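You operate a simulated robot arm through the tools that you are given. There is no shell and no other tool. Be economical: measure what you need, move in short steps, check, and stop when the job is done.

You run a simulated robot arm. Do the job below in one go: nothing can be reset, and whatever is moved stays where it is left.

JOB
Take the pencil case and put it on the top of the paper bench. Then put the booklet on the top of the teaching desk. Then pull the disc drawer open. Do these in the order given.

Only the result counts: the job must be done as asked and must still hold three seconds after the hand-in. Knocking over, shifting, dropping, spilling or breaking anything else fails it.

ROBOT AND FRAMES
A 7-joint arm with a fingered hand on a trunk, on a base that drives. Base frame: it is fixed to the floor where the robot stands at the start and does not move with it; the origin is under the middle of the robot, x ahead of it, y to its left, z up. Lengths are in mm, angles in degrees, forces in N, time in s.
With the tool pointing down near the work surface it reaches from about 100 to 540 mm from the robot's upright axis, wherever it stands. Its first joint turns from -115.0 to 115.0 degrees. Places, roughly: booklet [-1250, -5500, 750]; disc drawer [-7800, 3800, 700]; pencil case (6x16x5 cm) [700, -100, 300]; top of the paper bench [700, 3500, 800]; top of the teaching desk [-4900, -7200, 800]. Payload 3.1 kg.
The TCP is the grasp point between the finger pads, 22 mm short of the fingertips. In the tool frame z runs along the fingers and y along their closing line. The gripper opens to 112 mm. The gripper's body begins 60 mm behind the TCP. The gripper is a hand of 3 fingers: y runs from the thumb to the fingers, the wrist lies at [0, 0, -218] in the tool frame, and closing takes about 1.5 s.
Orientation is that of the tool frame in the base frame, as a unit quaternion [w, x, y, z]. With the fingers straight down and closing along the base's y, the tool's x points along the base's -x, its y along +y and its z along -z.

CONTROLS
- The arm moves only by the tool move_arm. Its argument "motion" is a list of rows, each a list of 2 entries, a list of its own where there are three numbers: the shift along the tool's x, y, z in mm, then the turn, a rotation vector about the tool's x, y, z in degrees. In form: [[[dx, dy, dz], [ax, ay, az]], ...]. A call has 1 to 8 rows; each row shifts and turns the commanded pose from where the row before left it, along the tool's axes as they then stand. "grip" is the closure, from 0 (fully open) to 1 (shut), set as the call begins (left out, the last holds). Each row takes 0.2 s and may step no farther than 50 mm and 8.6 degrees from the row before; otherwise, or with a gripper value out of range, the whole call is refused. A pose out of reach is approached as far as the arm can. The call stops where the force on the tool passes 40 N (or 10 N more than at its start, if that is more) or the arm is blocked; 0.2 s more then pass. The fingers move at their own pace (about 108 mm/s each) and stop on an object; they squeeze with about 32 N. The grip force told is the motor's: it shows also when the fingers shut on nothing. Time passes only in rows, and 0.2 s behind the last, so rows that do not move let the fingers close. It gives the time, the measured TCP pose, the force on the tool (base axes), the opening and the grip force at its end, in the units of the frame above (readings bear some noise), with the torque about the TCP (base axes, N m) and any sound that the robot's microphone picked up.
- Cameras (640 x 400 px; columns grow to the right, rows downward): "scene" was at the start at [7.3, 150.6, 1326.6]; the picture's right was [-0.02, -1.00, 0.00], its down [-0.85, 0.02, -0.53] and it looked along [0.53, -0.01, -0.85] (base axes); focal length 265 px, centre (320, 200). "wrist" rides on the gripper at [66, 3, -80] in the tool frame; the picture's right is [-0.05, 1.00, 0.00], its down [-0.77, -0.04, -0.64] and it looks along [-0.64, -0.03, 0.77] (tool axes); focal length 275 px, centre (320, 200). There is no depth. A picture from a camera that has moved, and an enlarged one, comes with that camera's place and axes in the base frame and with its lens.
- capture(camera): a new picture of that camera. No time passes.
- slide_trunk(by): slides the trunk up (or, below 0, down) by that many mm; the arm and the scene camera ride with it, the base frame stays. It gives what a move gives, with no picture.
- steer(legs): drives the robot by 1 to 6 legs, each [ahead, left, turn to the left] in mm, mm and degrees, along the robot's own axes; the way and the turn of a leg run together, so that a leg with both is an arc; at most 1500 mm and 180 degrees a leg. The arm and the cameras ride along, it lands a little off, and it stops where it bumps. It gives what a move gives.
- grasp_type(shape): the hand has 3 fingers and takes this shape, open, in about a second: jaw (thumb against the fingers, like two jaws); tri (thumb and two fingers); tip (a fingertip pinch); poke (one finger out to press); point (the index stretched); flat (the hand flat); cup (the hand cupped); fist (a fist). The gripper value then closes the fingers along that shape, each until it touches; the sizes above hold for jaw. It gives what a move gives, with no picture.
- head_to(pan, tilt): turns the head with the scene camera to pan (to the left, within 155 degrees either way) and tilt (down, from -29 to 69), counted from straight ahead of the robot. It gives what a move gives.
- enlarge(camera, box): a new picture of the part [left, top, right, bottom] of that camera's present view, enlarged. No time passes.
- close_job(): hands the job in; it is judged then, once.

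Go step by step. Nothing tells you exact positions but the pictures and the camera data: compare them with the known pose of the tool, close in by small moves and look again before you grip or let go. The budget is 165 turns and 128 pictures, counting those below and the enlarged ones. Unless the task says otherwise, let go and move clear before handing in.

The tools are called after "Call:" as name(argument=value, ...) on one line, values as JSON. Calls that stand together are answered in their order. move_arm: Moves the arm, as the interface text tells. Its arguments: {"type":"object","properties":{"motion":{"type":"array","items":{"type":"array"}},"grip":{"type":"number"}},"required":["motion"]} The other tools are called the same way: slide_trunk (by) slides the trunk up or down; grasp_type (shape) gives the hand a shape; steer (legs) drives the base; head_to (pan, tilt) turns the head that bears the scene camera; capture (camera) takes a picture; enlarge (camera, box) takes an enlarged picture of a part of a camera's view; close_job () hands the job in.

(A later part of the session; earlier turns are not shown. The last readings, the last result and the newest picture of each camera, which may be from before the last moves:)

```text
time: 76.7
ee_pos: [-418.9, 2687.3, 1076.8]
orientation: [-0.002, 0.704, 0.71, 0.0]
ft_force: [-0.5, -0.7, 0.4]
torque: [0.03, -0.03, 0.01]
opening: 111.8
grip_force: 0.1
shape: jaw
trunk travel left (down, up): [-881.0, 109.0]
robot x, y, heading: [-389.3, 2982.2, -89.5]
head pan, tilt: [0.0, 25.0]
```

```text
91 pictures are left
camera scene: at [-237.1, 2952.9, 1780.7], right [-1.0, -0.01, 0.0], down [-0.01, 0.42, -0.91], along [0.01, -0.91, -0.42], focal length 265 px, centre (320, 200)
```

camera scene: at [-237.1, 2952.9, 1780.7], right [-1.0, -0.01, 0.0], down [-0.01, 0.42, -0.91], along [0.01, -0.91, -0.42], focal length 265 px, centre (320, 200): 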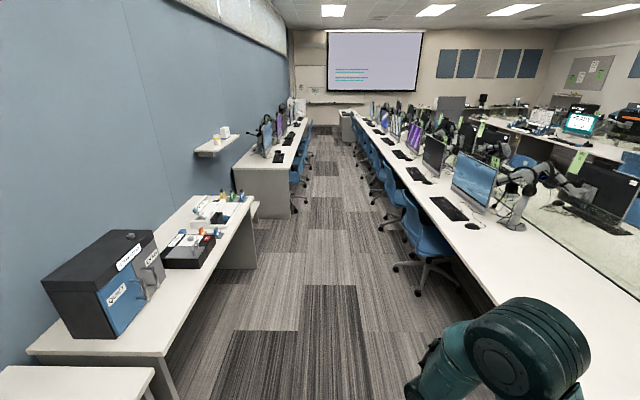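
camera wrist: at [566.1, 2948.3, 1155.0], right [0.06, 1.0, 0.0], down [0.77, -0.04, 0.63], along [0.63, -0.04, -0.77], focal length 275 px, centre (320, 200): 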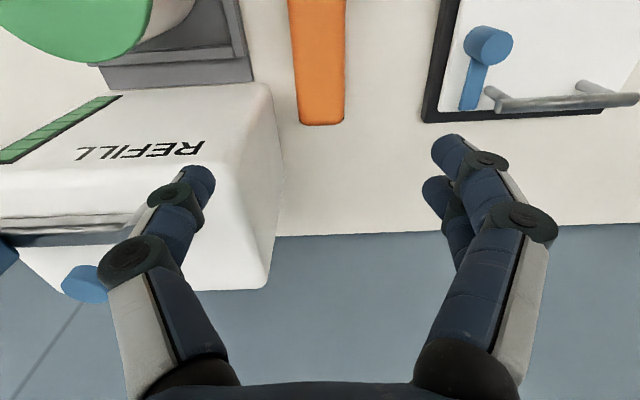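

That leg was too long once the sideways part was added. I'll keep each leg under 1500.

Call:
steer(legs=[[1450, -40, 0], [1490, 0, 0], [1490, 0, 0]])

Call:
capture(camera="scene")

```text
time: 98.0
ee_pos: [-491.6, -1782.3, 1077.0]
orientation: [-0.002, 0.717, 0.697, 0.0]
ft_force: [0.1, -0.2, -0.5]
torque: [-0.01, 0.03, 0.02]
opening: 111.7
grip_force: 0.1
shape: jaw
trunk travel left (down, up): [-881.0, 109.0]
robot x, y, heading: [-450.8, -1486.0, -91.3]
head pan, tilt: [0.0, 25.0]
```

```text
90 pictures are left
camera scene: at [-300.0, -1522.7, 1780.8], right [-1.0, 0.02, 0.0], down [0.01, 0.42, -0.91], along [-0.02, -0.91, -0.42], focal length 265 px, centre (320, 200)
```

scene: 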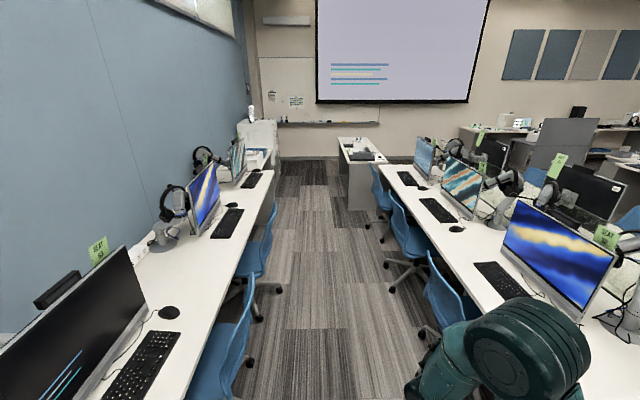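

The table at the end of the aisle near (-1250, -5500) should hold the booklet. I'll drive on and look.

Call:
steer(legs=[[1400, 30, 1.5], [1400, 0, 0]])

Call:
head_to(pan=-25, tilt=35)

Call:
capture(camera="scene")

```text
time: 111.6
ee_pos: [-400.6, -4574.8, 1077.0]
orientation: [-0.002, 0.694, 0.72, 0.001]
ft_force: [-0.5, -0.7, -0.2]
torque: [-0.01, 0.01, 0.02]
opening: 111.9
grip_force: 0.0
shape: jaw
trunk travel left (down, up): [-881.0, 109.0]
robot x, y, heading: [-377.5, -4277.6, -87.7]
head pan, tilt: [0.0, 25.0]
```

```text
time: 112.5
ee_pos: [-402.0, -4577.3, 1076.1]
orientation: [-0.003, 0.694, 0.72, 0.001]
ft_force: [0.8, 0.6, -0.1]
torque: [-0.01, 0.0, -0.02]
opening: 112.1
grip_force: 0.0
shape: jaw
trunk travel left (down, up): [-881.0, 109.0]
robot x, y, heading: [-378.6, -4278.7, -87.7]
head pan, tilt: [-25.0, 35.0]
```

```text
89 pictures are left
camera scene: at [-264.3, -4294.2, 1765.1], right [-0.92, 0.38, 0.0], down [0.22, 0.53, -0.82], along [-0.32, -0.76, -0.57], focal length 265 px, centre (320, 200)
```

scene: 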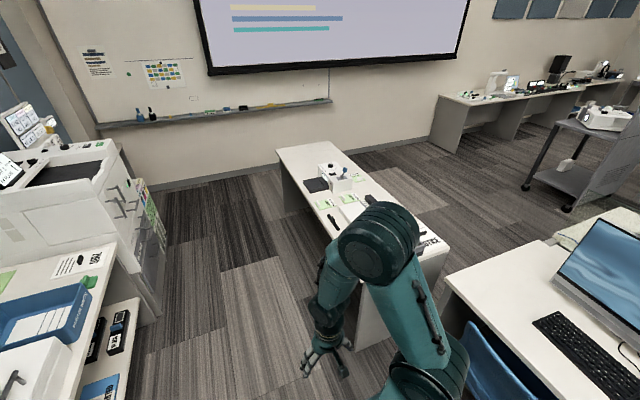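

The table spans x≈-770 to -1290 and y≈-5000 to -6480. I'll drive beside it for a better view of what lies on it.

Call:
steer(legs=[[1100, 0, -2.3]])

Call:
head_to(pan=-75, tilt=45)

Call:
capture(camera="scene")

```text
time: 118.0
ee_pos: [-384.4, -5659.2, 1076.2]
orientation: [-0.002, 0.705, 0.709, 0.0]
ft_force: [0.4, 0.8, -0.4]
torque: [0.01, 0.0, -0.01]
opening: 111.8
grip_force: 0.1
shape: jaw
trunk travel left (down, up): [-881.0, 109.0]
robot x, y, heading: [-351.5, -5361.8, -89.7]
head pan, tilt: [-25.0, 35.0]
```

```text
time: 119.2
ee_pos: [-383.9, -5659.0, 1076.3]
orientation: [-0.003, 0.705, 0.71, 0.001]
ft_force: [0.5, -0.2, -0.7]
torque: [0.01, -0.01, -0.01]
opening: 111.8
grip_force: 0.1
shape: jaw
trunk travel left (down, up): [-881.0, 109.0]
robot x, y, heading: [-352.8, -5363.3, -89.7]
head pan, tilt: [-75.0, 45.0]
```

```text
88 pictures are left
camera scene: at [-279.9, -5323.5, 1750.2], right [-0.27, 0.96, 0.0], down [0.68, 0.19, -0.71], along [-0.68, -0.19, -0.71], focal length 265 px, centre (320, 200)
```

scene: 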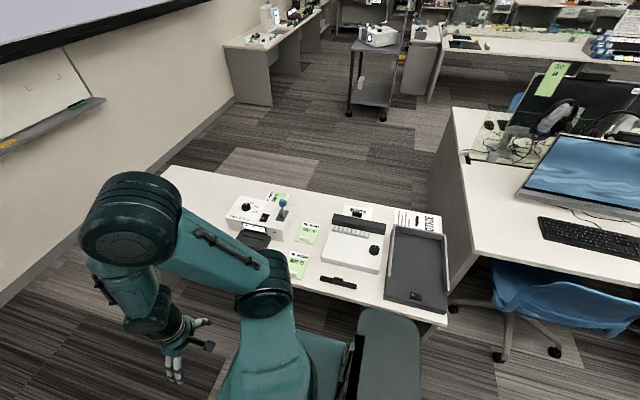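

Here are a white device, a dark tray, cards and signs. I'll enlarge to find the booklet.

Call:
enlarge(camera="scene", box=[210, 170, 470, 330])

```text
2.46 times, centred on (340, 250) of scene
camera zoom: at [-279.9, -5323.5, 1750.2], right [-0.27, 0.96, 0.0], down [0.68, 0.19, -0.71], along [-0.68, -0.19, -0.71], focal length 652 px, centre (271, 77)
```

zoom: 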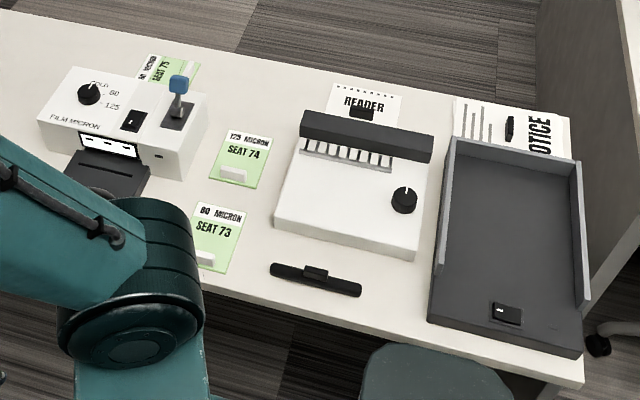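

The spiral-bound "READER" at about (-1200, -5380) is the booklet, close to the table's far edge. I'll go around the table's south end and approach it from the other side.

Call:
steer(legs=[[0, 170, 0], [0, 0, -90.3], [0, 1450, 0]])

Call:
head_to(pan=10, tilt=35)

Call:
capture(camera="scene")

```text
time: 131.4
ee_pos: [-478.3, -6805.0, 1077.0]
orientation: [-0.001, 1.0, 0.004, 0.002]
ft_force: [-0.3, 0.4, -0.2]
torque: [0.04, 0.02, 0.0]
opening: 111.4
grip_force: 0.0
shape: jaw
trunk travel left (down, up): [-881.0, 109.0]
robot x, y, heading: [-180.7, -6836.2, -179.7]
head pan, tilt: [-75.0, 45.0]
```

```text
time: 133.0
ee_pos: [-479.9, -6805.2, 1077.8]
orientation: [0.0, 1.0, 0.003, 0.002]
ft_force: [0.9, 0.0, 0.0]
torque: [-0.05, -0.03, 0.01]
opening: 112.2
grip_force: 0.1
shape: jaw
trunk travel left (down, up): [-881.0, 109.0]
robot x, y, heading: [-181.0, -6835.0, -179.5]
head pan, tilt: [10.0, 35.0]
```

```text
86 pictures are left
camera scene: at [-209.0, -7005.1, 1765.0], right [-0.18, 0.98, 0.0], down [0.56, 0.11, -0.82], along [-0.81, -0.15, -0.57], focal length 265 px, centre (320, 200)
```

scene: 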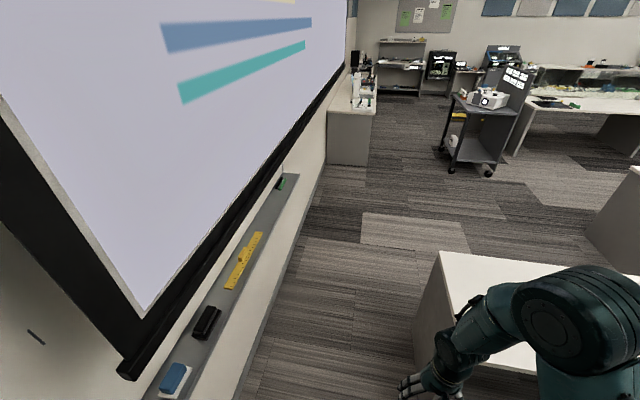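

The way around is clear. I'll drive past the table, move up alongside its far side and turn to face it.

Call:
steer(legs=[[1450, 0, 0], [170, 0, 0], [0, -1430, 0], [0, 0, 180]])

Call:
head_to(pan=0, tilt=45)

Call:
capture(camera="scene")

```text
time: 155.5
ee_pos: [-1527.1, -5446.1, 1076.6]
orientation: [-0.001, 0.014, 1.0, -0.001]
ft_force: [0.6, 0.1, 0.3]
torque: [0.02, 0.01, 0.0]
opening: 111.8
grip_force: 0.0
shape: jaw
trunk travel left (down, up): [-881.0, 109.0]
robot x, y, heading: [-1820.5, -5403.6, -1.1]
head pan, tilt: [10.0, 35.0]
```

```text
time: 156.2
ee_pos: [-1526.6, -5446.5, 1076.6]
orientation: [-0.002, 0.014, 1.0, -0.001]
ft_force: [-0.1, -0.1, -0.3]
torque: [0.01, -0.03, 0.02]
opening: 111.9
grip_force: 0.0
shape: jaw
trunk travel left (down, up): [-881.0, 109.0]
robot x, y, heading: [-1822.5, -5405.0, -1.2]
head pan, tilt: [0.0, 45.0]
```

```text
85 pictures are left
camera scene: at [-1798.5, -5253.5, 1750.3], right [-0.02, -1.0, 0.0], down [-0.71, 0.02, -0.71], along [0.71, -0.02, -0.71], focal length 265 px, centre (320, 200)
```

scene: 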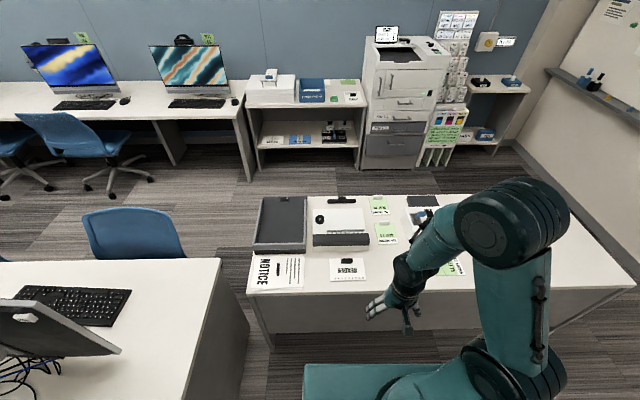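

Call:
enlarge(camera="scene", box=[230, 180, 470, 330])

Call:
capture(camera="wrist")

```text
2.67 times, centred on (350, 255) of scene
camera zoom: at [-1798.5, -5253.5, 1750.3], right [-0.02, -1.0, 0.0], down [-0.71, 0.02, -0.71], along [0.71, -0.02, -0.71], focal length 706 px, centre (240, 53)
```

zoom: 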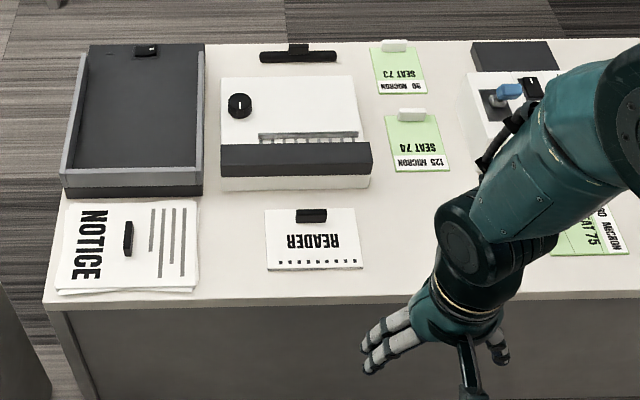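

```text
83 pictures are left
camera wrist: at [-1592.8, -5440.9, 1156.7], right [0.08, 1.0, 0.0], down [0.77, -0.06, 0.63], along [0.63, -0.05, -0.77], focal length 275 px, centre (320, 200)
```

wrist: 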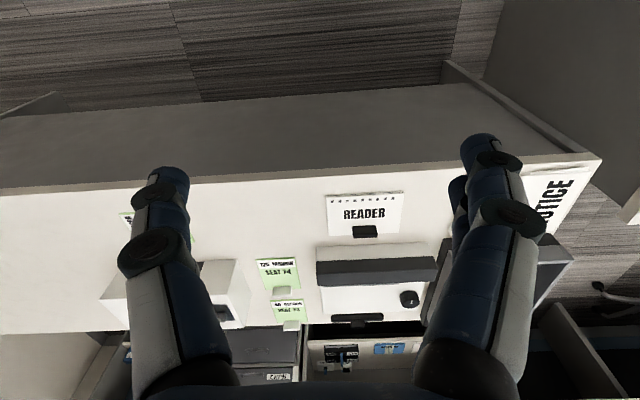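

The READER booklet lies at about (-1247, -5386), with a black tab on it at about (-1220, -5386). I'll move closer and look from above.

Call:
steer(legs=[[210, 0, 1]])

Call:
move_arm(motion=[[[-35, 20, 0], [0, 0, 0]], [[-35, 20, 0], [0, 0, 0]], [[-10, 10, 40], [0, 0, 0]], [[0, 0, 40], [0, 0, 0]], [[0, 0, 40], [0, 0, 0]], [[0, 0, 0], [0, 0, 0]]])

Call:
capture(camera="wrist")

Call:
capture(camera="scene")

```text
time: 157.9
ee_pos: [-1316.8, -5445.3, 1075.9]
orientation: [-0.002, 0.006, 1.0, 0.0]
ft_force: [0.7, 1.1, 0.6]
torque: [-0.01, -0.02, 0.0]
opening: 111.7
grip_force: 0.1
shape: jaw
trunk travel left (down, up): [-881.0, 109.0]
robot x, y, heading: [-1614.1, -5409.6, -0.5]
head pan, tilt: [0.0, 45.0]
```

```text
time: 159.3
ee_pos: [-1233.7, -5395.9, 956.7]
orientation: [-0.001, 0.006, 1.0, -0.002]
ft_force: [0.1, -0.5, 0.2]
torque: [-0.03, -0.03, 0.02]
opening: 112.1
grip_force: 0.0
shape: jaw
trunk travel left (down, up): [-881.0, 109.0]
robot x, y, heading: [-1611.8, -5410.3, -0.5]
head pan, tilt: [0.0, 45.0]
```

```text
82 pictures are left
camera wrist: at [-1299.4, -5391.0, 1035.9], right [0.06, 1.0, 0.0], down [0.77, -0.04, 0.63], along [0.63, -0.04, -0.77], focal length 275 px, centre (320, 200)
```

wrist: 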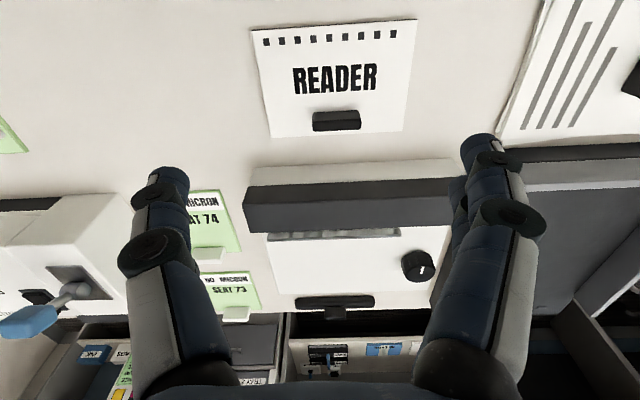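

```text
81 pictures are left
camera scene: at [-1590.6, -5255.6, 1750.1], right [-0.01, -1.0, 0.0], down [-0.71, 0.01, -0.71], along [0.71, -0.01, -0.71], focal length 265 px, centre (320, 200)
```

scene: 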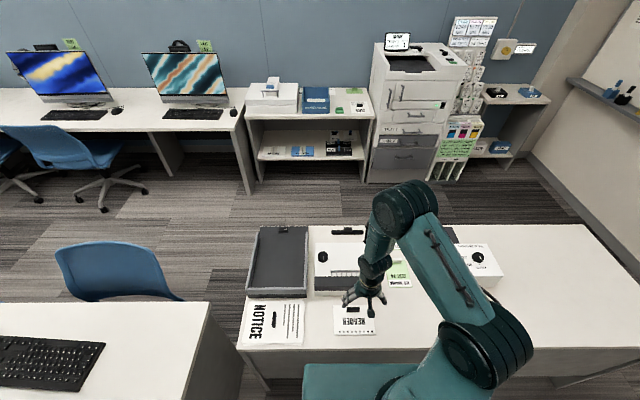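

I want the tab's size and the machine's height before choosing the grip direction.

Call:
enlarge(camera="wrist", box=[230, 10, 480, 320])

Call:
enlarge(camera="scene", box=[290, 225, 430, 345])

```text
1.29 times, centred on (355, 165) of wrist
camera zoom: at [-1299.4, -5391.0, 1035.9], right [0.06, 1.0, 0.0], down [0.77, -0.04, 0.63], along [0.63, -0.04, -0.77], focal length 355 px, centre (275, 245)
```

zoom: 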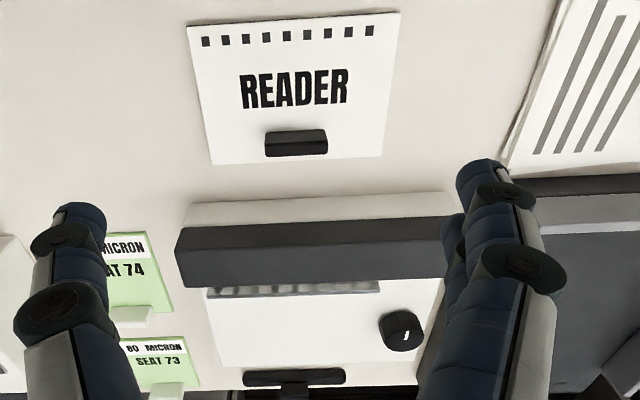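

```text
3.33 times, centred on (360, 285) of scene
camera zoom: at [-1590.6, -5255.6, 1750.1], right [-0.01, -1.0, 0.0], down [-0.71, 0.01, -0.71], along [0.71, -0.01, -0.71], focal length 883 px, centre (187, -83)
```

zoom: 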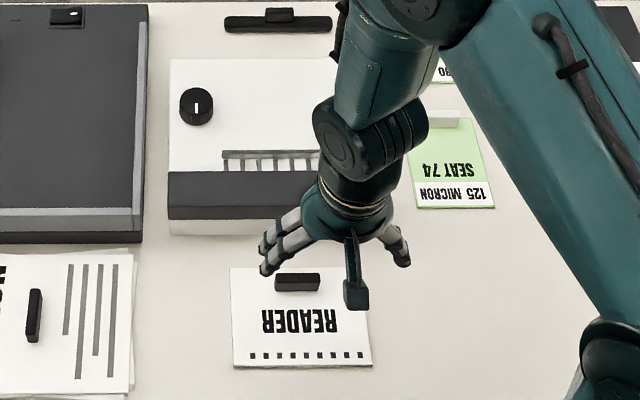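

The tab is about 50 mm long in y, centred at (-1181, -5382). Closing along y keeps the hand clear of the binding machine, so I'll move above the tab and descend partway.

Call:
move_arm(motion=[[[-27, 7, 0], [0, 0, 0]], [[-26, 7, 0], [0, 0, 0]], [[0, 0, 40], [0, 0, 0]], [[0, 0, 40], [0, 0, 0]], [[0, 0, 30], [0, 0, 0]], [[0, 0, 0], [0, 0, 0]]], grip=0.2)

Call:
capture(camera="wrist")

Call:
enlarge(camera="scene", box=[290, 225, 430, 345])

```text
time: 160.7
ee_pos: [-1182.0, -5384.0, 848.8]
orientation: [-0.002, 0.007, 1.0, -0.001]
ft_force: [-0.1, 0.0, -0.1]
torque: [0.04, 0.04, -0.01]
opening: 90.0
grip_force: 0.1
shape: jaw
trunk travel left (down, up): [-881.0, 109.0]
robot x, y, heading: [-1614.3, -5405.0, -0.6]
head pan, tilt: [0.0, 45.0]
```

```text
78 pictures are left
camera wrist: at [-1248.6, -5379.6, 928.6], right [0.06, 1.0, 0.0], down [0.77, -0.04, 0.63], along [0.63, -0.04, -0.77], focal length 275 px, centre (320, 200)
```

wrist: 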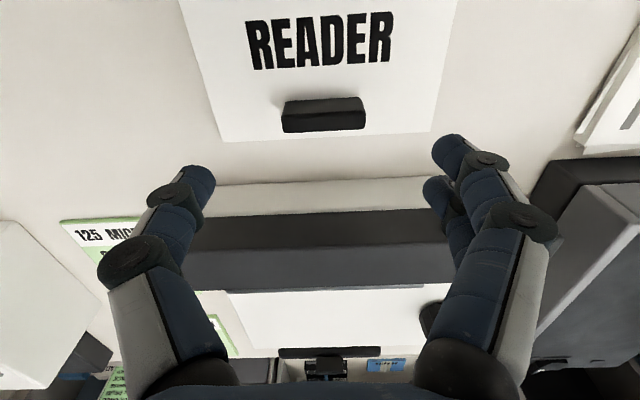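

```text
3.33 times, centred on (360, 285) of scene
camera zoom: at [-1591.6, -5257.2, 1750.3], right [-0.01, -1.0, 0.0], down [-0.71, 0.01, -0.71], along [0.71, -0.01, -0.71], focal length 883 px, centre (187, -83)
```

zoom: 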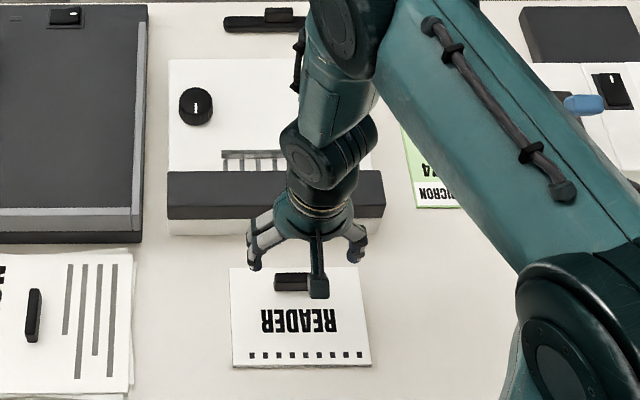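

Alignment is good. I'll descend further and check again.

Call:
move_arm(motion=[[[2, 2, 20], [0, 0, 0]], [[0, 0, 17], [0, 0, 0]], [[0, 0, 0], [0, 0, 0]]])

Call:
capture(camera="wrist")

```text
time: 161.5
ee_pos: [-1183.7, -5381.8, 810.6]
orientation: [-0.002, 0.006, 1.0, 0.0]
ft_force: [-0.8, 0.3, -0.2]
torque: [-0.02, 0.0, -0.01]
opening: 89.8
grip_force: 0.1
shape: jaw
trunk travel left (down, up): [-881.0, 109.0]
robot x, y, heading: [-1611.6, -5411.3, -0.5]
head pan, tilt: [0.0, 45.0]
```

```text
76 pictures are left
camera wrist: at [-1251.2, -5377.0, 890.7], right [0.06, 1.0, 0.0], down [0.77, -0.04, 0.63], along [0.63, -0.04, -0.77], focal length 275 px, centre (320, 200)
```

wrist: 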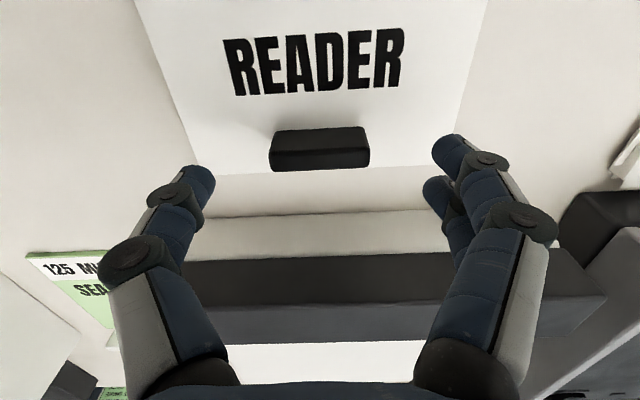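

The tab is centred under the TCP at z≈765. I'll go down to z≈778 and close.

Call:
move_arm(motion=[[[0, 0, 18], [0, 0, 0]], [[0, 0, 8], [0, 0, 0]], [[0, 0, 5], [0, 0, 0]], [[0, 0, 0], [0, 0, 0]]])

Call:
capture(camera="wrist")

```text
time: 162.5
ee_pos: [-1184.4, -5381.9, 779.9]
orientation: [-0.001, 0.006, 1.0, -0.001]
ft_force: [0.1, -0.1, -0.3]
torque: [-0.03, 0.0, 0.0]
opening: 89.6
grip_force: 0.1
shape: jaw
trunk travel left (down, up): [-881.0, 109.0]
robot x, y, heading: [-1614.1, -5414.0, -0.6]
head pan, tilt: [0.0, 45.0]
```

```text
75 pictures are left
camera wrist: at [-1251.3, -5376.6, 859.2], right [0.06, 1.0, 0.0], down [0.77, -0.04, 0.63], along [0.63, -0.04, -0.77], focal length 275 px, centre (320, 200)
```

wrist: 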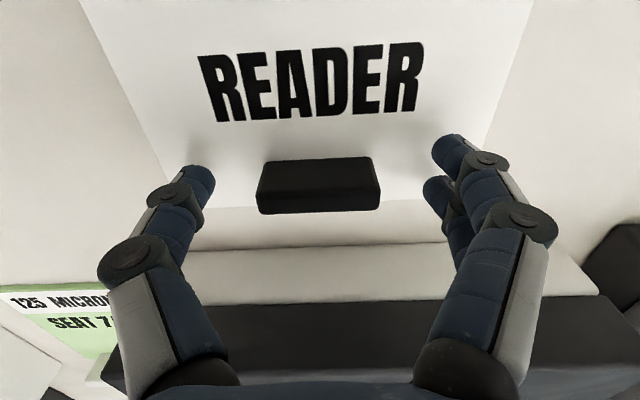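

Call:
move_arm(motion=[[[0, 0, 2], [0, 0, 0]], [[0, 0, 0], [0, 0, 0]], [[0, 0, 0], [0, 0, 0]], [[0, 0, 0], [0, 0, 0]], [[0, 0, 0], [0, 0, 0]], [[0, 0, 0], [0, 0, 0]], [[0, 0, 0], [0, 0, 0]]], grip=1)

Call:
capture(camera="wrist")

```text
time: 164.1
ee_pos: [-1185.7, -5382.3, 776.5]
orientation: [-0.002, 0.006, 1.0, 0.0]
ft_force: [-0.1, -0.4, 0.7]
torque: [0.11, 0.01, 0.01]
opening: 26.7
grip_force: 32.2
shape: jaw
trunk travel left (down, up): [-881.0, 109.0]
robot x, y, heading: [-1610.3, -5409.2, -0.6]
head pan, tilt: [0.0, 45.0]
```

```text
74 pictures are left
camera wrist: at [-1251.7, -5376.8, 856.8], right [0.06, 1.0, 0.0], down [0.77, -0.04, 0.63], along [0.63, -0.04, -0.77], focal length 275 px, centre (320, 200)
```

wrist: 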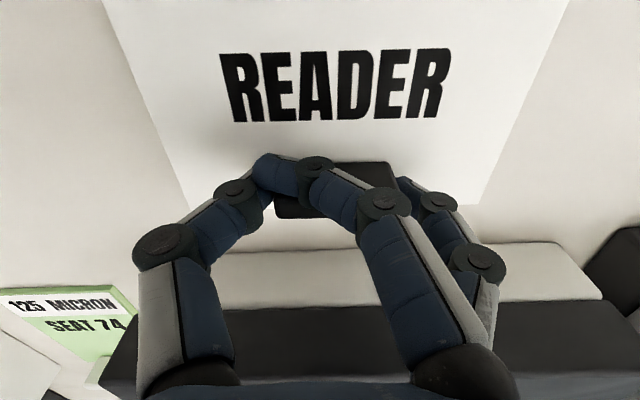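

One finger slipped past the near side of the thin tab, so this hold is poor. I'll use it only to slide the booklet gently away from the machine, making room to regrip across the thin side.

Call:
move_arm(motion=[[[10, 0, 0], [0, 0, 0]], [[15, 0, 0], [0, 0, 0]], [[15, 0, 0], [0, 0, 0]], [[12, 0, 0], [0, 0, 0]], [[0, 0, 0], [0, 0, 0]]])

Call:
capture(camera="wrist")

```text
time: 165.3
ee_pos: [-1237.5, -5379.1, 776.6]
orientation: [-0.002, 0.006, 1.0, -0.001]
ft_force: [0.4, -0.6, 1.6]
torque: [0.13, -0.04, 0.0]
opening: 26.8
grip_force: 32.1
shape: jaw
trunk travel left (down, up): [-881.0, 109.0]
robot x, y, heading: [-1613.1, -5410.4, -0.8]
head pan, tilt: [0.0, 45.0]
```

```text
73 pictures are left
camera wrist: at [-1304.0, -5376.0, 856.5], right [0.06, 1.0, 0.0], down [0.77, -0.04, 0.63], along [0.63, -0.04, -0.77], focal length 275 px, centre (320, 200)
```

wrist: 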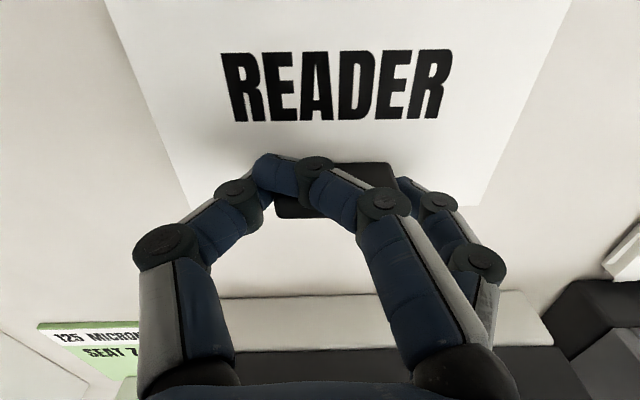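

It slid cleanly. Now I'll open, rise and turn the hand 90° for a grip across the thin side.

Call:
move_arm(motion=[[[0, 0, 0], [0, 0, 0]], [[0, 0, 0], [0, 0, 0]], [[0, 0, 0], [0, 0, 0]], [[0, 0, 0], [0, 0, 0]], [[0, 0, -20], [0, 0, 0]], [[0, 0, -40], [0, 0, 0]], [[0, 0, -40], [0, 0, 0]], [[0, 0, 0], [0, 0, 0]]], grip=0.3)

Call:
move_arm(motion=[[[0, 0, 0], [0, 0, 8.5]], [[0, 0, 0], [0, 0, 8.5]], [[0, 0, 0], [0, 0, 8.5]], [[0, 0, 0], [0, 0, 8.5]], [[0, 0, 0], [0, 0, 8.5]], [[0, 0, 0], [0, 0, 8.5]], [[0, 0, 0], [0, 0, 8.5]]])

Call:
move_arm(motion=[[[0, 0, 0], [0, 0, 8.5]], [[0, 0, 0], [0, 0, 8.5]], [[0, 0, 0], [0, 0, 8.5]], [[0, 0, 0], [0, 0, 6]], [[0, 0, 0], [0, 0, 0]]])

Call:
capture(camera="wrist")

Call:
capture(camera="scene")

```text
time: 167.1
ee_pos: [-1235.8, -5380.1, 876.5]
orientation: [-0.002, 0.007, 1.0, -0.001]
ft_force: [-0.2, 0.4, 0.6]
torque: [-0.01, 0.02, 0.0]
opening: 78.1
grip_force: 0.1
shape: jaw
trunk travel left (down, up): [-881.0, 109.0]
robot x, y, heading: [-1610.9, -5407.9, -0.8]
head pan, tilt: [0.0, 45.0]
```

```text
time: 168.7
ee_pos: [-1237.3, -5381.4, 876.8]
orientation: [-0.001, 0.503, 0.864, -0.002]
ft_force: [-0.6, 0.0, 0.6]
torque: [0.02, 0.03, 0.01]
opening: 78.0
grip_force: 0.1
shape: jaw
trunk travel left (down, up): [-881.0, 109.0]
robot x, y, heading: [-1610.2, -5406.1, -0.7]
head pan, tilt: [0.0, 45.0]
```

```text
time: 169.9
ee_pos: [-1236.1, -5381.3, 875.8]
orientation: [0.0, 0.718, 0.696, -0.002]
ft_force: [0.8, -0.8, -0.6]
torque: [0.0, -0.03, 0.0]
opening: 78.0
grip_force: 0.0
shape: jaw
trunk travel left (down, up): [-881.0, 109.0]
robot x, y, heading: [-1610.8, -5407.8, -0.5]
head pan, tilt: [0.0, 45.0]
```

```text
72 pictures are left
camera wrist: at [-1231.5, -5313.9, 956.0], right [1.0, -0.08, 0.0], down [-0.06, -0.77, 0.64], along [-0.05, -0.64, -0.77], focal length 275 px, centre (320, 200)
```

wrist: 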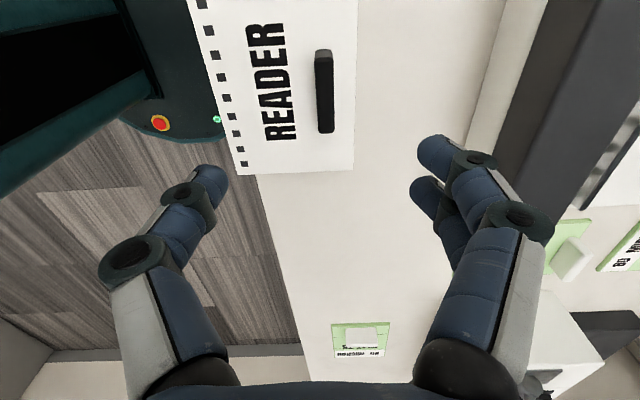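

```text
71 pictures are left
camera scene: at [-1591.5, -5256.9, 1750.3], right [-0.01, -1.0, 0.0], down [-0.71, 0.01, -0.71], along [0.71, -0.01, -0.71], focal length 265 px, centre (320, 200)
```

scene: 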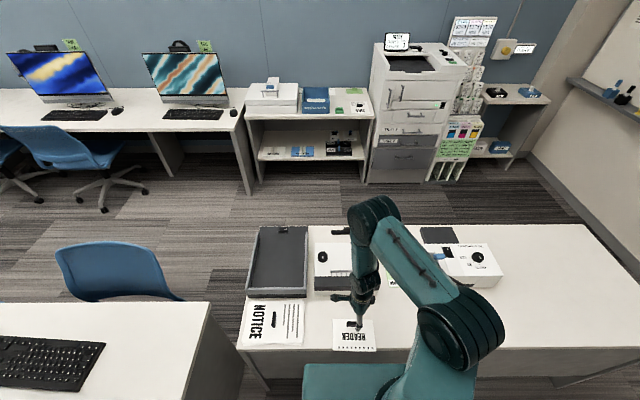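

The tab now lies across the closing line at about (-1234, -5377). I'll descend onto it.

Call:
move_arm(motion=[[[4, 2, 30], [0, 0, 0]], [[0, 0, 30], [0, 0, 0]], [[0, 0, 25], [0, 0, 0]], [[0, 0, 0], [0, 0, 0]]])

Call:
capture(camera="wrist")

```text
time: 170.9
ee_pos: [-1235.4, -5378.1, 793.3]
orientation: [-0.001, 0.717, 0.697, -0.002]
ft_force: [-0.2, -0.5, 0.0]
torque: [0.02, 0.01, 0.07]
opening: 77.9
grip_force: 0.1
shape: jaw
trunk travel left (down, up): [-881.0, 109.0]
robot x, y, heading: [-1613.1, -5409.3, -0.5]
head pan, tilt: [0.0, 45.0]
```

```text
70 pictures are left
camera wrist: at [-1230.3, -5311.5, 871.7], right [1.0, -0.08, 0.0], down [-0.06, -0.77, 0.64], along [-0.05, -0.64, -0.77], focal length 275 px, centre (320, 200)
```

wrist: 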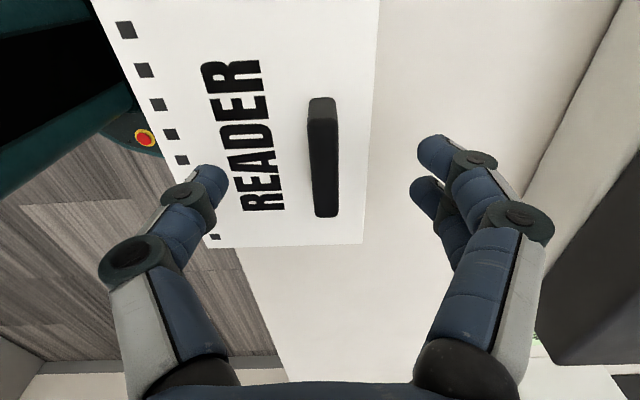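

Call:
move_arm(motion=[[[0, 1, 10], [0, 0, 0]], [[0, 0, 7], [0, 0, 0]], [[0, 0, 0], [0, 0, 0]]])

Call:
move_arm(motion=[[[0, 0, 0], [0, 0, 0]], [[0, 0, 0], [0, 0, 0]], [[0, 0, 0], [0, 0, 0]], [[0, 0, 0], [0, 0, 0]], [[0, 0, 0], [0, 0, 0]], [[0, 0, 0], [0, 0, 0]], [[0, 0, 0], [0, 0, 0]]], grip=1)

Call:
capture(camera="wrist")

```text
time: 171.7
ee_pos: [-1234.7, -5377.0, 774.3]
orientation: [-0.001, 0.717, 0.697, -0.002]
ft_force: [-0.3, -0.6, -0.3]
torque: [-0.03, 0.01, -0.02]
opening: 78.3
grip_force: 0.0
shape: jaw
trunk travel left (down, up): [-881.0, 109.0]
robot x, y, heading: [-1612.9, -5409.3, -0.7]
head pan, tilt: [0.0, 45.0]
```

```text
time: 173.3
ee_pos: [-1233.2, -5376.9, 775.0]
orientation: [-0.001, 0.718, 0.696, -0.002]
ft_force: [0.6, 0.1, 0.1]
torque: [-0.02, 0.0, 0.01]
opening: 6.4
grip_force: 31.7
shape: jaw
trunk travel left (down, up): [-881.0, 109.0]
robot x, y, heading: [-1612.8, -5407.5, -0.5]
head pan, tilt: [0.0, 45.0]
```

```text
69 pictures are left
camera wrist: at [-1229.3, -5310.8, 854.1], right [1.0, -0.08, 0.0], down [-0.06, -0.77, 0.64], along [-0.05, -0.64, -0.77], focal length 275 px, centre (320, 200)
```

wrist: 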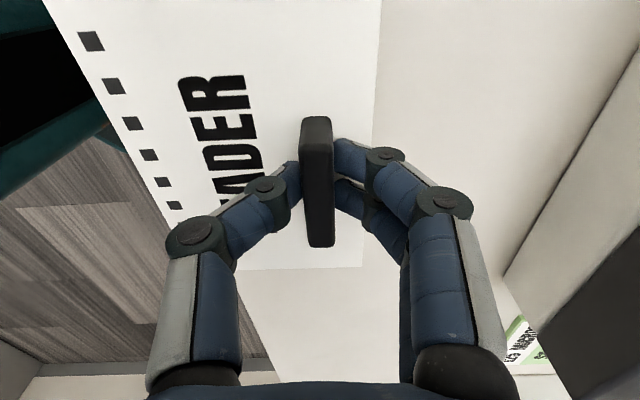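

That is a solid pinch across the tab. I'll lift and check.

Call:
move_arm(motion=[[[0, 0, -10], [0, 0, 0]], [[0, 0, -30], [0, 0, 0]], [[0, 0, -45], [0, 0, 0]], [[0, 0, -45], [0, 0, 0]], [[0, 0, -45], [0, 0, 0]], [[0, 0, 0], [0, 0, 0]]])

Call:
capture(camera="wrist")

Call:
capture(camera="scene")

```text
time: 174.7
ee_pos: [-1231.3, -5376.3, 947.8]
orientation: [0.0, 0.718, 0.696, -0.002]
ft_force: [-0.8, -1.2, -1.6]
torque: [0.03, -0.02, 0.0]
opening: 6.2
grip_force: 32.1
shape: jaw
trunk travel left (down, up): [-881.0, 109.0]
robot x, y, heading: [-1613.0, -5408.2, -0.5]
head pan, tilt: [0.0, 45.0]
```

```text
68 pictures are left
camera wrist: at [-1225.9, -5309.3, 1026.6], right [1.0, -0.08, 0.0], down [-0.06, -0.77, 0.64], along [-0.05, -0.64, -0.77], focal length 275 px, centre (320, 200)
```

wrist: 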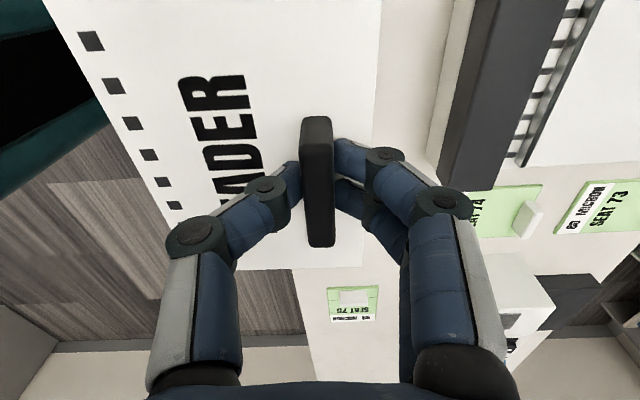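

```text
67 pictures are left
camera scene: at [-1590.3, -5256.6, 1750.2], right [-0.01, -1.0, 0.0], down [-0.71, 0.01, -0.71], along [0.71, -0.01, -0.71], focal length 265 px, centre (320, 200)
```

scene: 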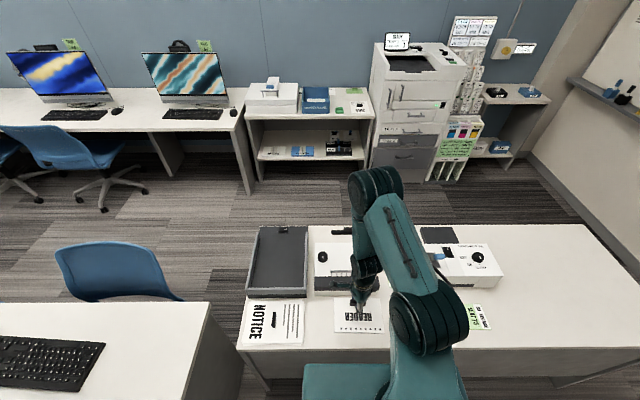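

The booklet is held. I'll back away, turn toward the front wall and look for the teaching desk.

Call:
steer(legs=[[-550, 0, 0], [0, 0, -90]])

Call:
head_to(pan=-45, tilt=25)

Call:
capture(camera="scene")

Call:
head_to(pan=-90, tilt=25)

Call:
capture(camera="scene")

```text
time: 181.7
ee_pos: [-2142.1, -5785.5, 946.7]
orientation: [-0.002, 1.0, -0.02, -0.001]
ft_force: [0.4, -0.4, -1.0]
torque: [-0.03, 0.01, -0.04]
opening: 6.0
grip_force: 31.7
shape: jaw
trunk travel left (down, up): [-881.0, 109.0]
robot x, y, heading: [-2167.5, -5404.3, -90.9]
head pan, tilt: [0.0, 45.0]
```

```text
time: 182.8
ee_pos: [-2141.8, -5785.3, 946.5]
orientation: [-0.002, 1.0, -0.021, 0.0]
ft_force: [0.2, 0.7, -1.2]
torque: [-0.02, -0.01, 0.0]
opening: 6.1
grip_force: 32.2
shape: jaw
trunk travel left (down, up): [-881.0, 109.0]
robot x, y, heading: [-2171.9, -5404.0, -91.3]
head pan, tilt: [-45.0, 25.0]
```

```text
66 pictures are left
camera scene: at [-2083.4, -5412.2, 1780.8], right [-0.69, 0.72, 0.0], down [0.3, 0.29, -0.91], along [-0.65, -0.63, -0.42], focal length 265 px, centre (320, 200)
```

scene: 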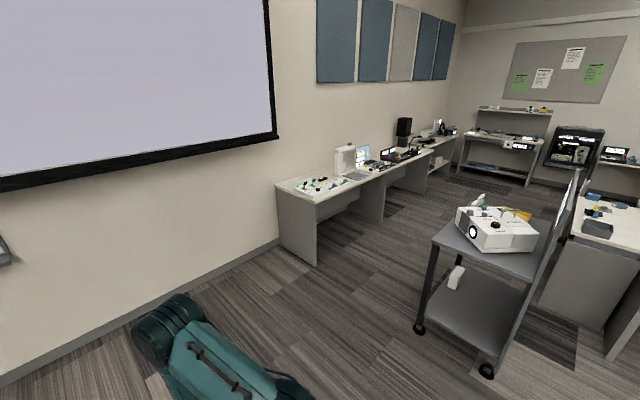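

```text
time: 184.0
ee_pos: [-2142.1, -5786.4, 948.5]
orientation: [-0.002, 1.0, -0.021, -0.001]
ft_force: [-0.6, -0.2, -0.2]
torque: [-0.02, -0.02, -0.06]
opening: 6.1
grip_force: 31.7
shape: jaw
trunk travel left (down, up): [-881.0, 109.0]
robot x, y, heading: [-2170.4, -5402.4, -90.9]
head pan, tilt: [-90.0, 25.0]
```

```text
65 pictures are left
camera scene: at [-2109.3, -5346.5, 1780.8], right [0.02, 1.0, 0.0], down [0.42, -0.01, -0.91], along [-0.91, 0.02, -0.42], focal length 265 px, centre (320, 200)
```

scene: 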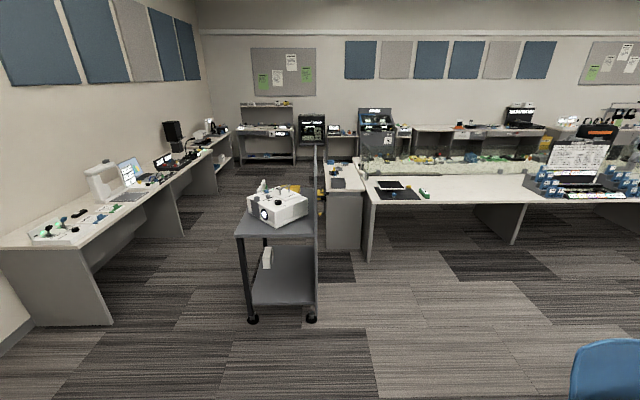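

The teaching desk is the long desk along the front wall, x≈-3600 to -6200 with its front at y≈-6950. I'll enter the passage between the cart and the desk and look at its top.

Call:
steer(legs=[[1000, 0, 0], [0, 0, -89], [1100, 0, 0]])

Call:
head_to(pan=35, tilt=30)

Call:
capture(camera="scene")

```text
time: 198.1
ee_pos: [-3694.2, -6418.6, 947.0]
orientation: [0.001, -0.703, 0.711, 0.0]
ft_force: [0.0, 0.4, -0.7]
torque: [0.01, 0.02, -0.01]
opening: 6.1
grip_force: 32.1
shape: jaw
trunk travel left (down, up): [-881.0, 109.0]
robot x, y, heading: [-3315.0, -6382.3, -179.4]
head pan, tilt: [-90.0, 25.0]
```

```text
time: 200.2
ee_pos: [-3695.1, -6419.7, 946.7]
orientation: [0.002, -0.704, 0.711, -0.001]
ft_force: [1.0, 0.0, -0.8]
torque: [0.0, 0.03, -0.03]
opening: 6.2
grip_force: 31.9
shape: jaw
trunk travel left (down, up): [-881.0, 109.0]
robot x, y, heading: [-3314.9, -6379.2, -179.4]
head pan, tilt: [35.0, 30.0]
```

```text
64 pictures are left
camera scene: at [-3328.1, -6585.3, 1772.8], right [-0.58, 0.81, 0.0], down [0.41, 0.29, -0.87], along [-0.7, -0.5, -0.5], focal length 265 px, centre (320, 200)
```

scene: 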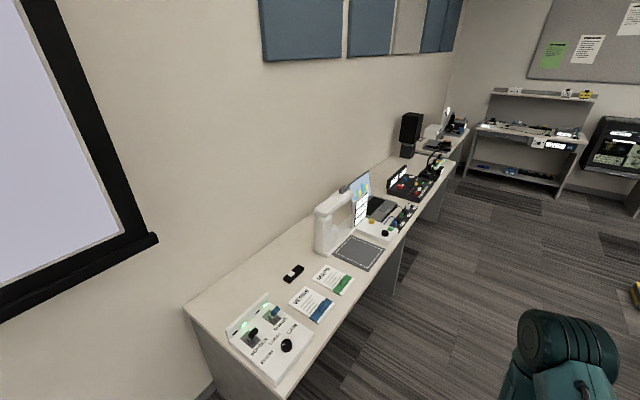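

The near end holds a console and cards. I'll look closer at the rest of the desk for a free front area.

Call:
enlarge(camera="scene", box=[180, 100, 480, 400])

Call:
enlarge(camera="scene", box=[330, 100, 480, 260])

```text
1.33 times, centred on (330, 250) of scene
camera zoom: at [-3328.1, -6585.3, 1772.8], right [-0.58, 0.81, 0.0], down [0.41, 0.29, -0.87], along [-0.7, -0.5, -0.5], focal length 353 px, centre (307, 133)
```

zoom: 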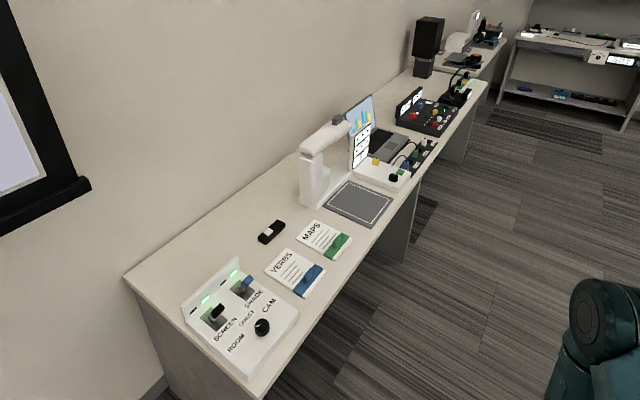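

```text
2.50 times, centred on (405, 180) of scene
camera zoom: at [-3328.1, -6585.3, 1772.8], right [-0.58, 0.81, 0.0], down [0.41, 0.29, -0.87], along [-0.7, -0.5, -0.5], focal length 662 px, centre (108, 250)
```

zoom: 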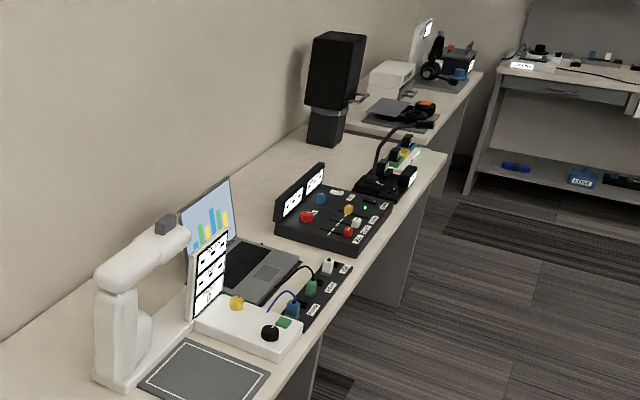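

A free strip lies behind the console at the desk's near end, around (-3745, -7385). I'll raise a bit and strafe along the desk end to reach it.

Call:
slide_trunk(by=90)

Call:
head_to(pan=0, tilt=50)

Call:
steer(legs=[[0, 500, -0.5]])

Call:
capture(camera="scene")

```text
time: 201.4
ee_pos: [-3696.2, -6418.9, 1036.4]
orientation: [0.002, -0.704, 0.711, -0.001]
ft_force: [-1.1, -0.3, -0.8]
torque: [0.0, 0.03, 0.02]
opening: 6.0
grip_force: 31.4
shape: jaw
trunk travel left (down, up): [-971.0, 19.0]
robot x, y, heading: [-3313.7, -6379.6, -179.3]
head pan, tilt: [35.0, 30.0]
```

```text
time: 202.4
ee_pos: [-3694.7, -6419.0, 1037.5]
orientation: [0.001, -0.703, 0.711, 0.0]
ft_force: [-0.2, 0.1, -1.1]
torque: [-0.03, -0.03, 0.01]
opening: 5.8
grip_force: 32.0
shape: jaw
trunk travel left (down, up): [-971.0, 19.0]
robot x, y, heading: [-3314.9, -6380.8, -179.2]
head pan, tilt: [0.0, 50.0]
```

```text
time: 205.3
ee_pos: [-3690.9, -6904.1, 1037.5]
orientation: [0.002, -0.701, 0.713, -0.001]
ft_force: [0.6, -1.2, -1.2]
torque: [-0.04, 0.01, -0.01]
opening: 6.0
grip_force: 31.9
shape: jaw
trunk travel left (down, up): [-971.0, 19.0]
robot x, y, heading: [-3311.7, -6866.0, -179.8]
head pan, tilt: [0.0, 50.0]
```

```text
61 pictures are left
camera scene: at [-3329.0, -7020.9, 1833.4], right [0.0, 1.0, 0.0], down [0.77, 0.0, -0.64], along [-0.64, 0.0, -0.77], focal length 265 px, centre (320, 200)
```

scene: 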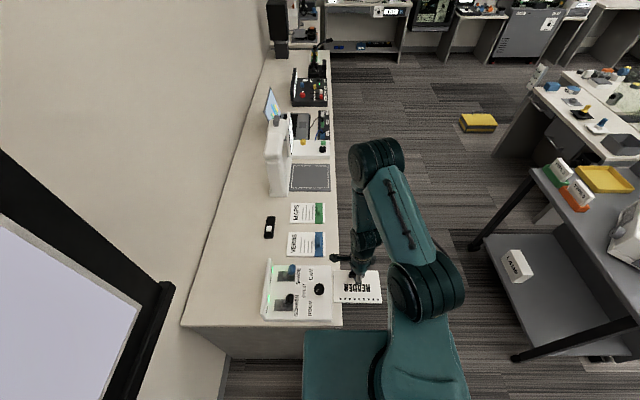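

The desk corner is at about (-3598, -7523) and the console's inner edge at y≈-7250; the screen bar juts out to about y≈-7325 at x>-3540. I'll stop at y≈-7020 and reach sideways to (-3716, -7350).

Call:
steer(legs=[[25, 150, 0]])

Call:
move_arm(motion=[[[48, 0, 0], [0, 0, 0]], [[48, 0, 0], [0, 0, 0]], [[48, 0, 0], [0, 0, 0]], [[48, 0, 0], [0, 0, 0]], [[0, 0, 0], [0, 0, 0]]])

Call:
capture(camera="scene")

Call:
capture(camera="wrist")

```text
time: 206.7
ee_pos: [-3714.6, -7052.0, 1037.3]
orientation: [0.002, -0.701, 0.713, 0.0]
ft_force: [0.4, 0.2, -0.4]
torque: [0.01, 0.01, -0.01]
opening: 6.2
grip_force: 31.7
shape: jaw
trunk travel left (down, up): [-971.0, 19.0]
robot x, y, heading: [-3337.1, -7018.2, -179.7]
head pan, tilt: [0.0, 50.0]
```

```text
time: 207.9
ee_pos: [-3720.5, -7242.8, 1034.8]
orientation: [0.002, -0.701, 0.713, -0.001]
ft_force: [-0.2, 0.2, -0.9]
torque: [-0.01, 0.02, -0.02]
opening: 5.7
grip_force: 32.2
shape: jaw
trunk travel left (down, up): [-971.0, 19.0]
robot x, y, heading: [-3336.8, -7016.4, -179.7]
head pan, tilt: [0.0, 50.0]
```

```text
60 pictures are left
camera scene: at [-3353.9, -7168.5, 1833.5], right [0.0, 1.0, 0.0], down [0.77, 0.0, -0.64], along [-0.64, 0.0, -0.77], focal length 265 px, centre (320, 200)
```

scene: 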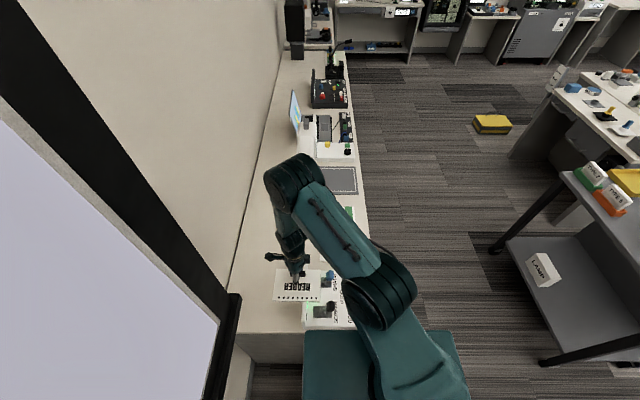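

```text
59 pictures are left
camera wrist: at [-3725.1, -7308.5, 1114.3], right [-1.0, 0.07, 0.0], down [0.05, 0.77, 0.64], along [0.04, 0.64, -0.77], focal length 275 px, centre (320, 200)
```

wrist: 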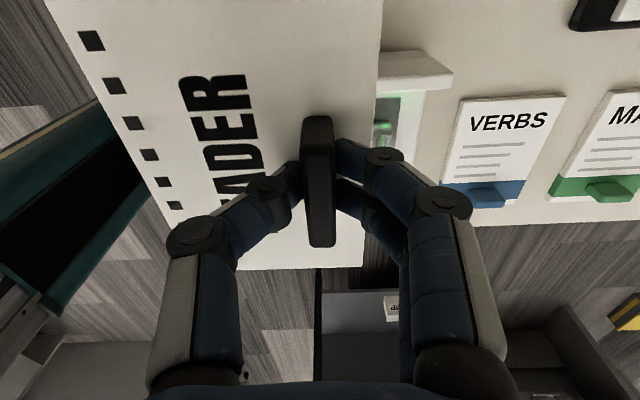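

Clear so far. I'll move the last 107 mm, then look.

Call:
move_arm(motion=[[[40, -2, 0], [0, 0, 0]], [[40, -2, 0], [0, 0, 0]], [[28, 0, 0], [0, 0, 0]], [[0, 0, 0], [0, 0, 0]]])

Call:
slide_trunk(by=-90)

Call:
capture(camera="scene")

Call:
capture(camera="wrist")

```text
time: 208.9
ee_pos: [-3717.6, -7353.2, 1036.3]
orientation: [0.002, -0.701, 0.713, -0.001]
ft_force: [0.8, 0.8, -0.2]
torque: [0.01, -0.01, 0.03]
opening: 5.8
grip_force: 32.4
shape: jaw
trunk travel left (down, up): [-971.0, 19.0]
robot x, y, heading: [-3334.2, -7016.2, -179.9]
head pan, tilt: [0.0, 50.0]
```

```text
time: 210.2
ee_pos: [-3716.7, -7352.5, 946.9]
orientation: [0.001, -0.701, 0.713, -0.001]
ft_force: [0.5, -0.8, -1.0]
torque: [-0.02, 0.05, 0.01]
opening: 5.7
grip_force: 32.0
shape: jaw
trunk travel left (down, up): [-881.0, 109.0]
robot x, y, heading: [-3337.4, -7018.4, -179.9]
head pan, tilt: [0.0, 50.0]
```

```text
58 pictures are left
camera scene: at [-3353.1, -7170.3, 1743.3], right [0.0, 1.0, 0.0], down [0.77, 0.0, -0.64], along [-0.64, 0.0, -0.77], focal length 265 px, centre (320, 200)
```

scene: 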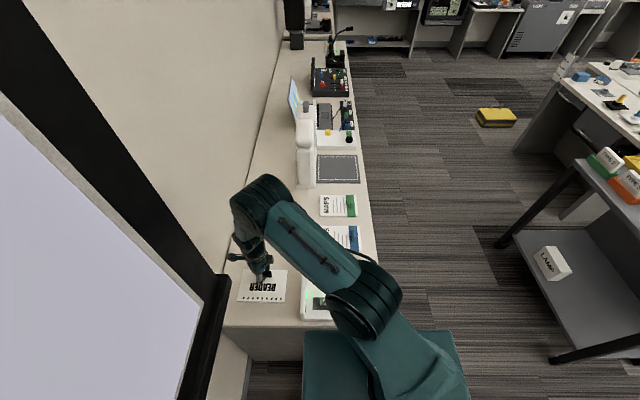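

```text
57 pictures are left
camera wrist: at [-3721.9, -7418.6, 1025.7], right [-1.0, 0.06, 0.0], down [0.05, 0.77, 0.64], along [0.04, 0.64, -0.77], focal length 275 px, centre (320, 200)
```

wrist: 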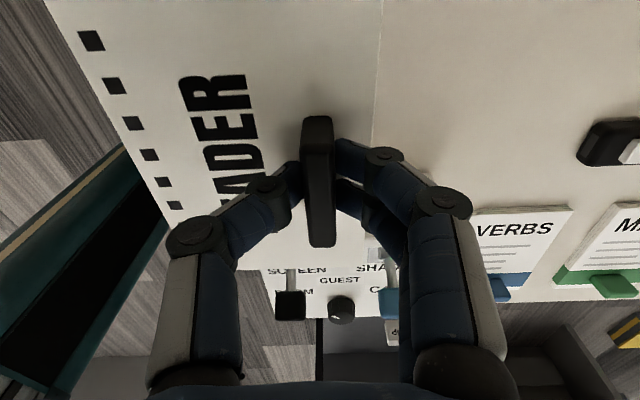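

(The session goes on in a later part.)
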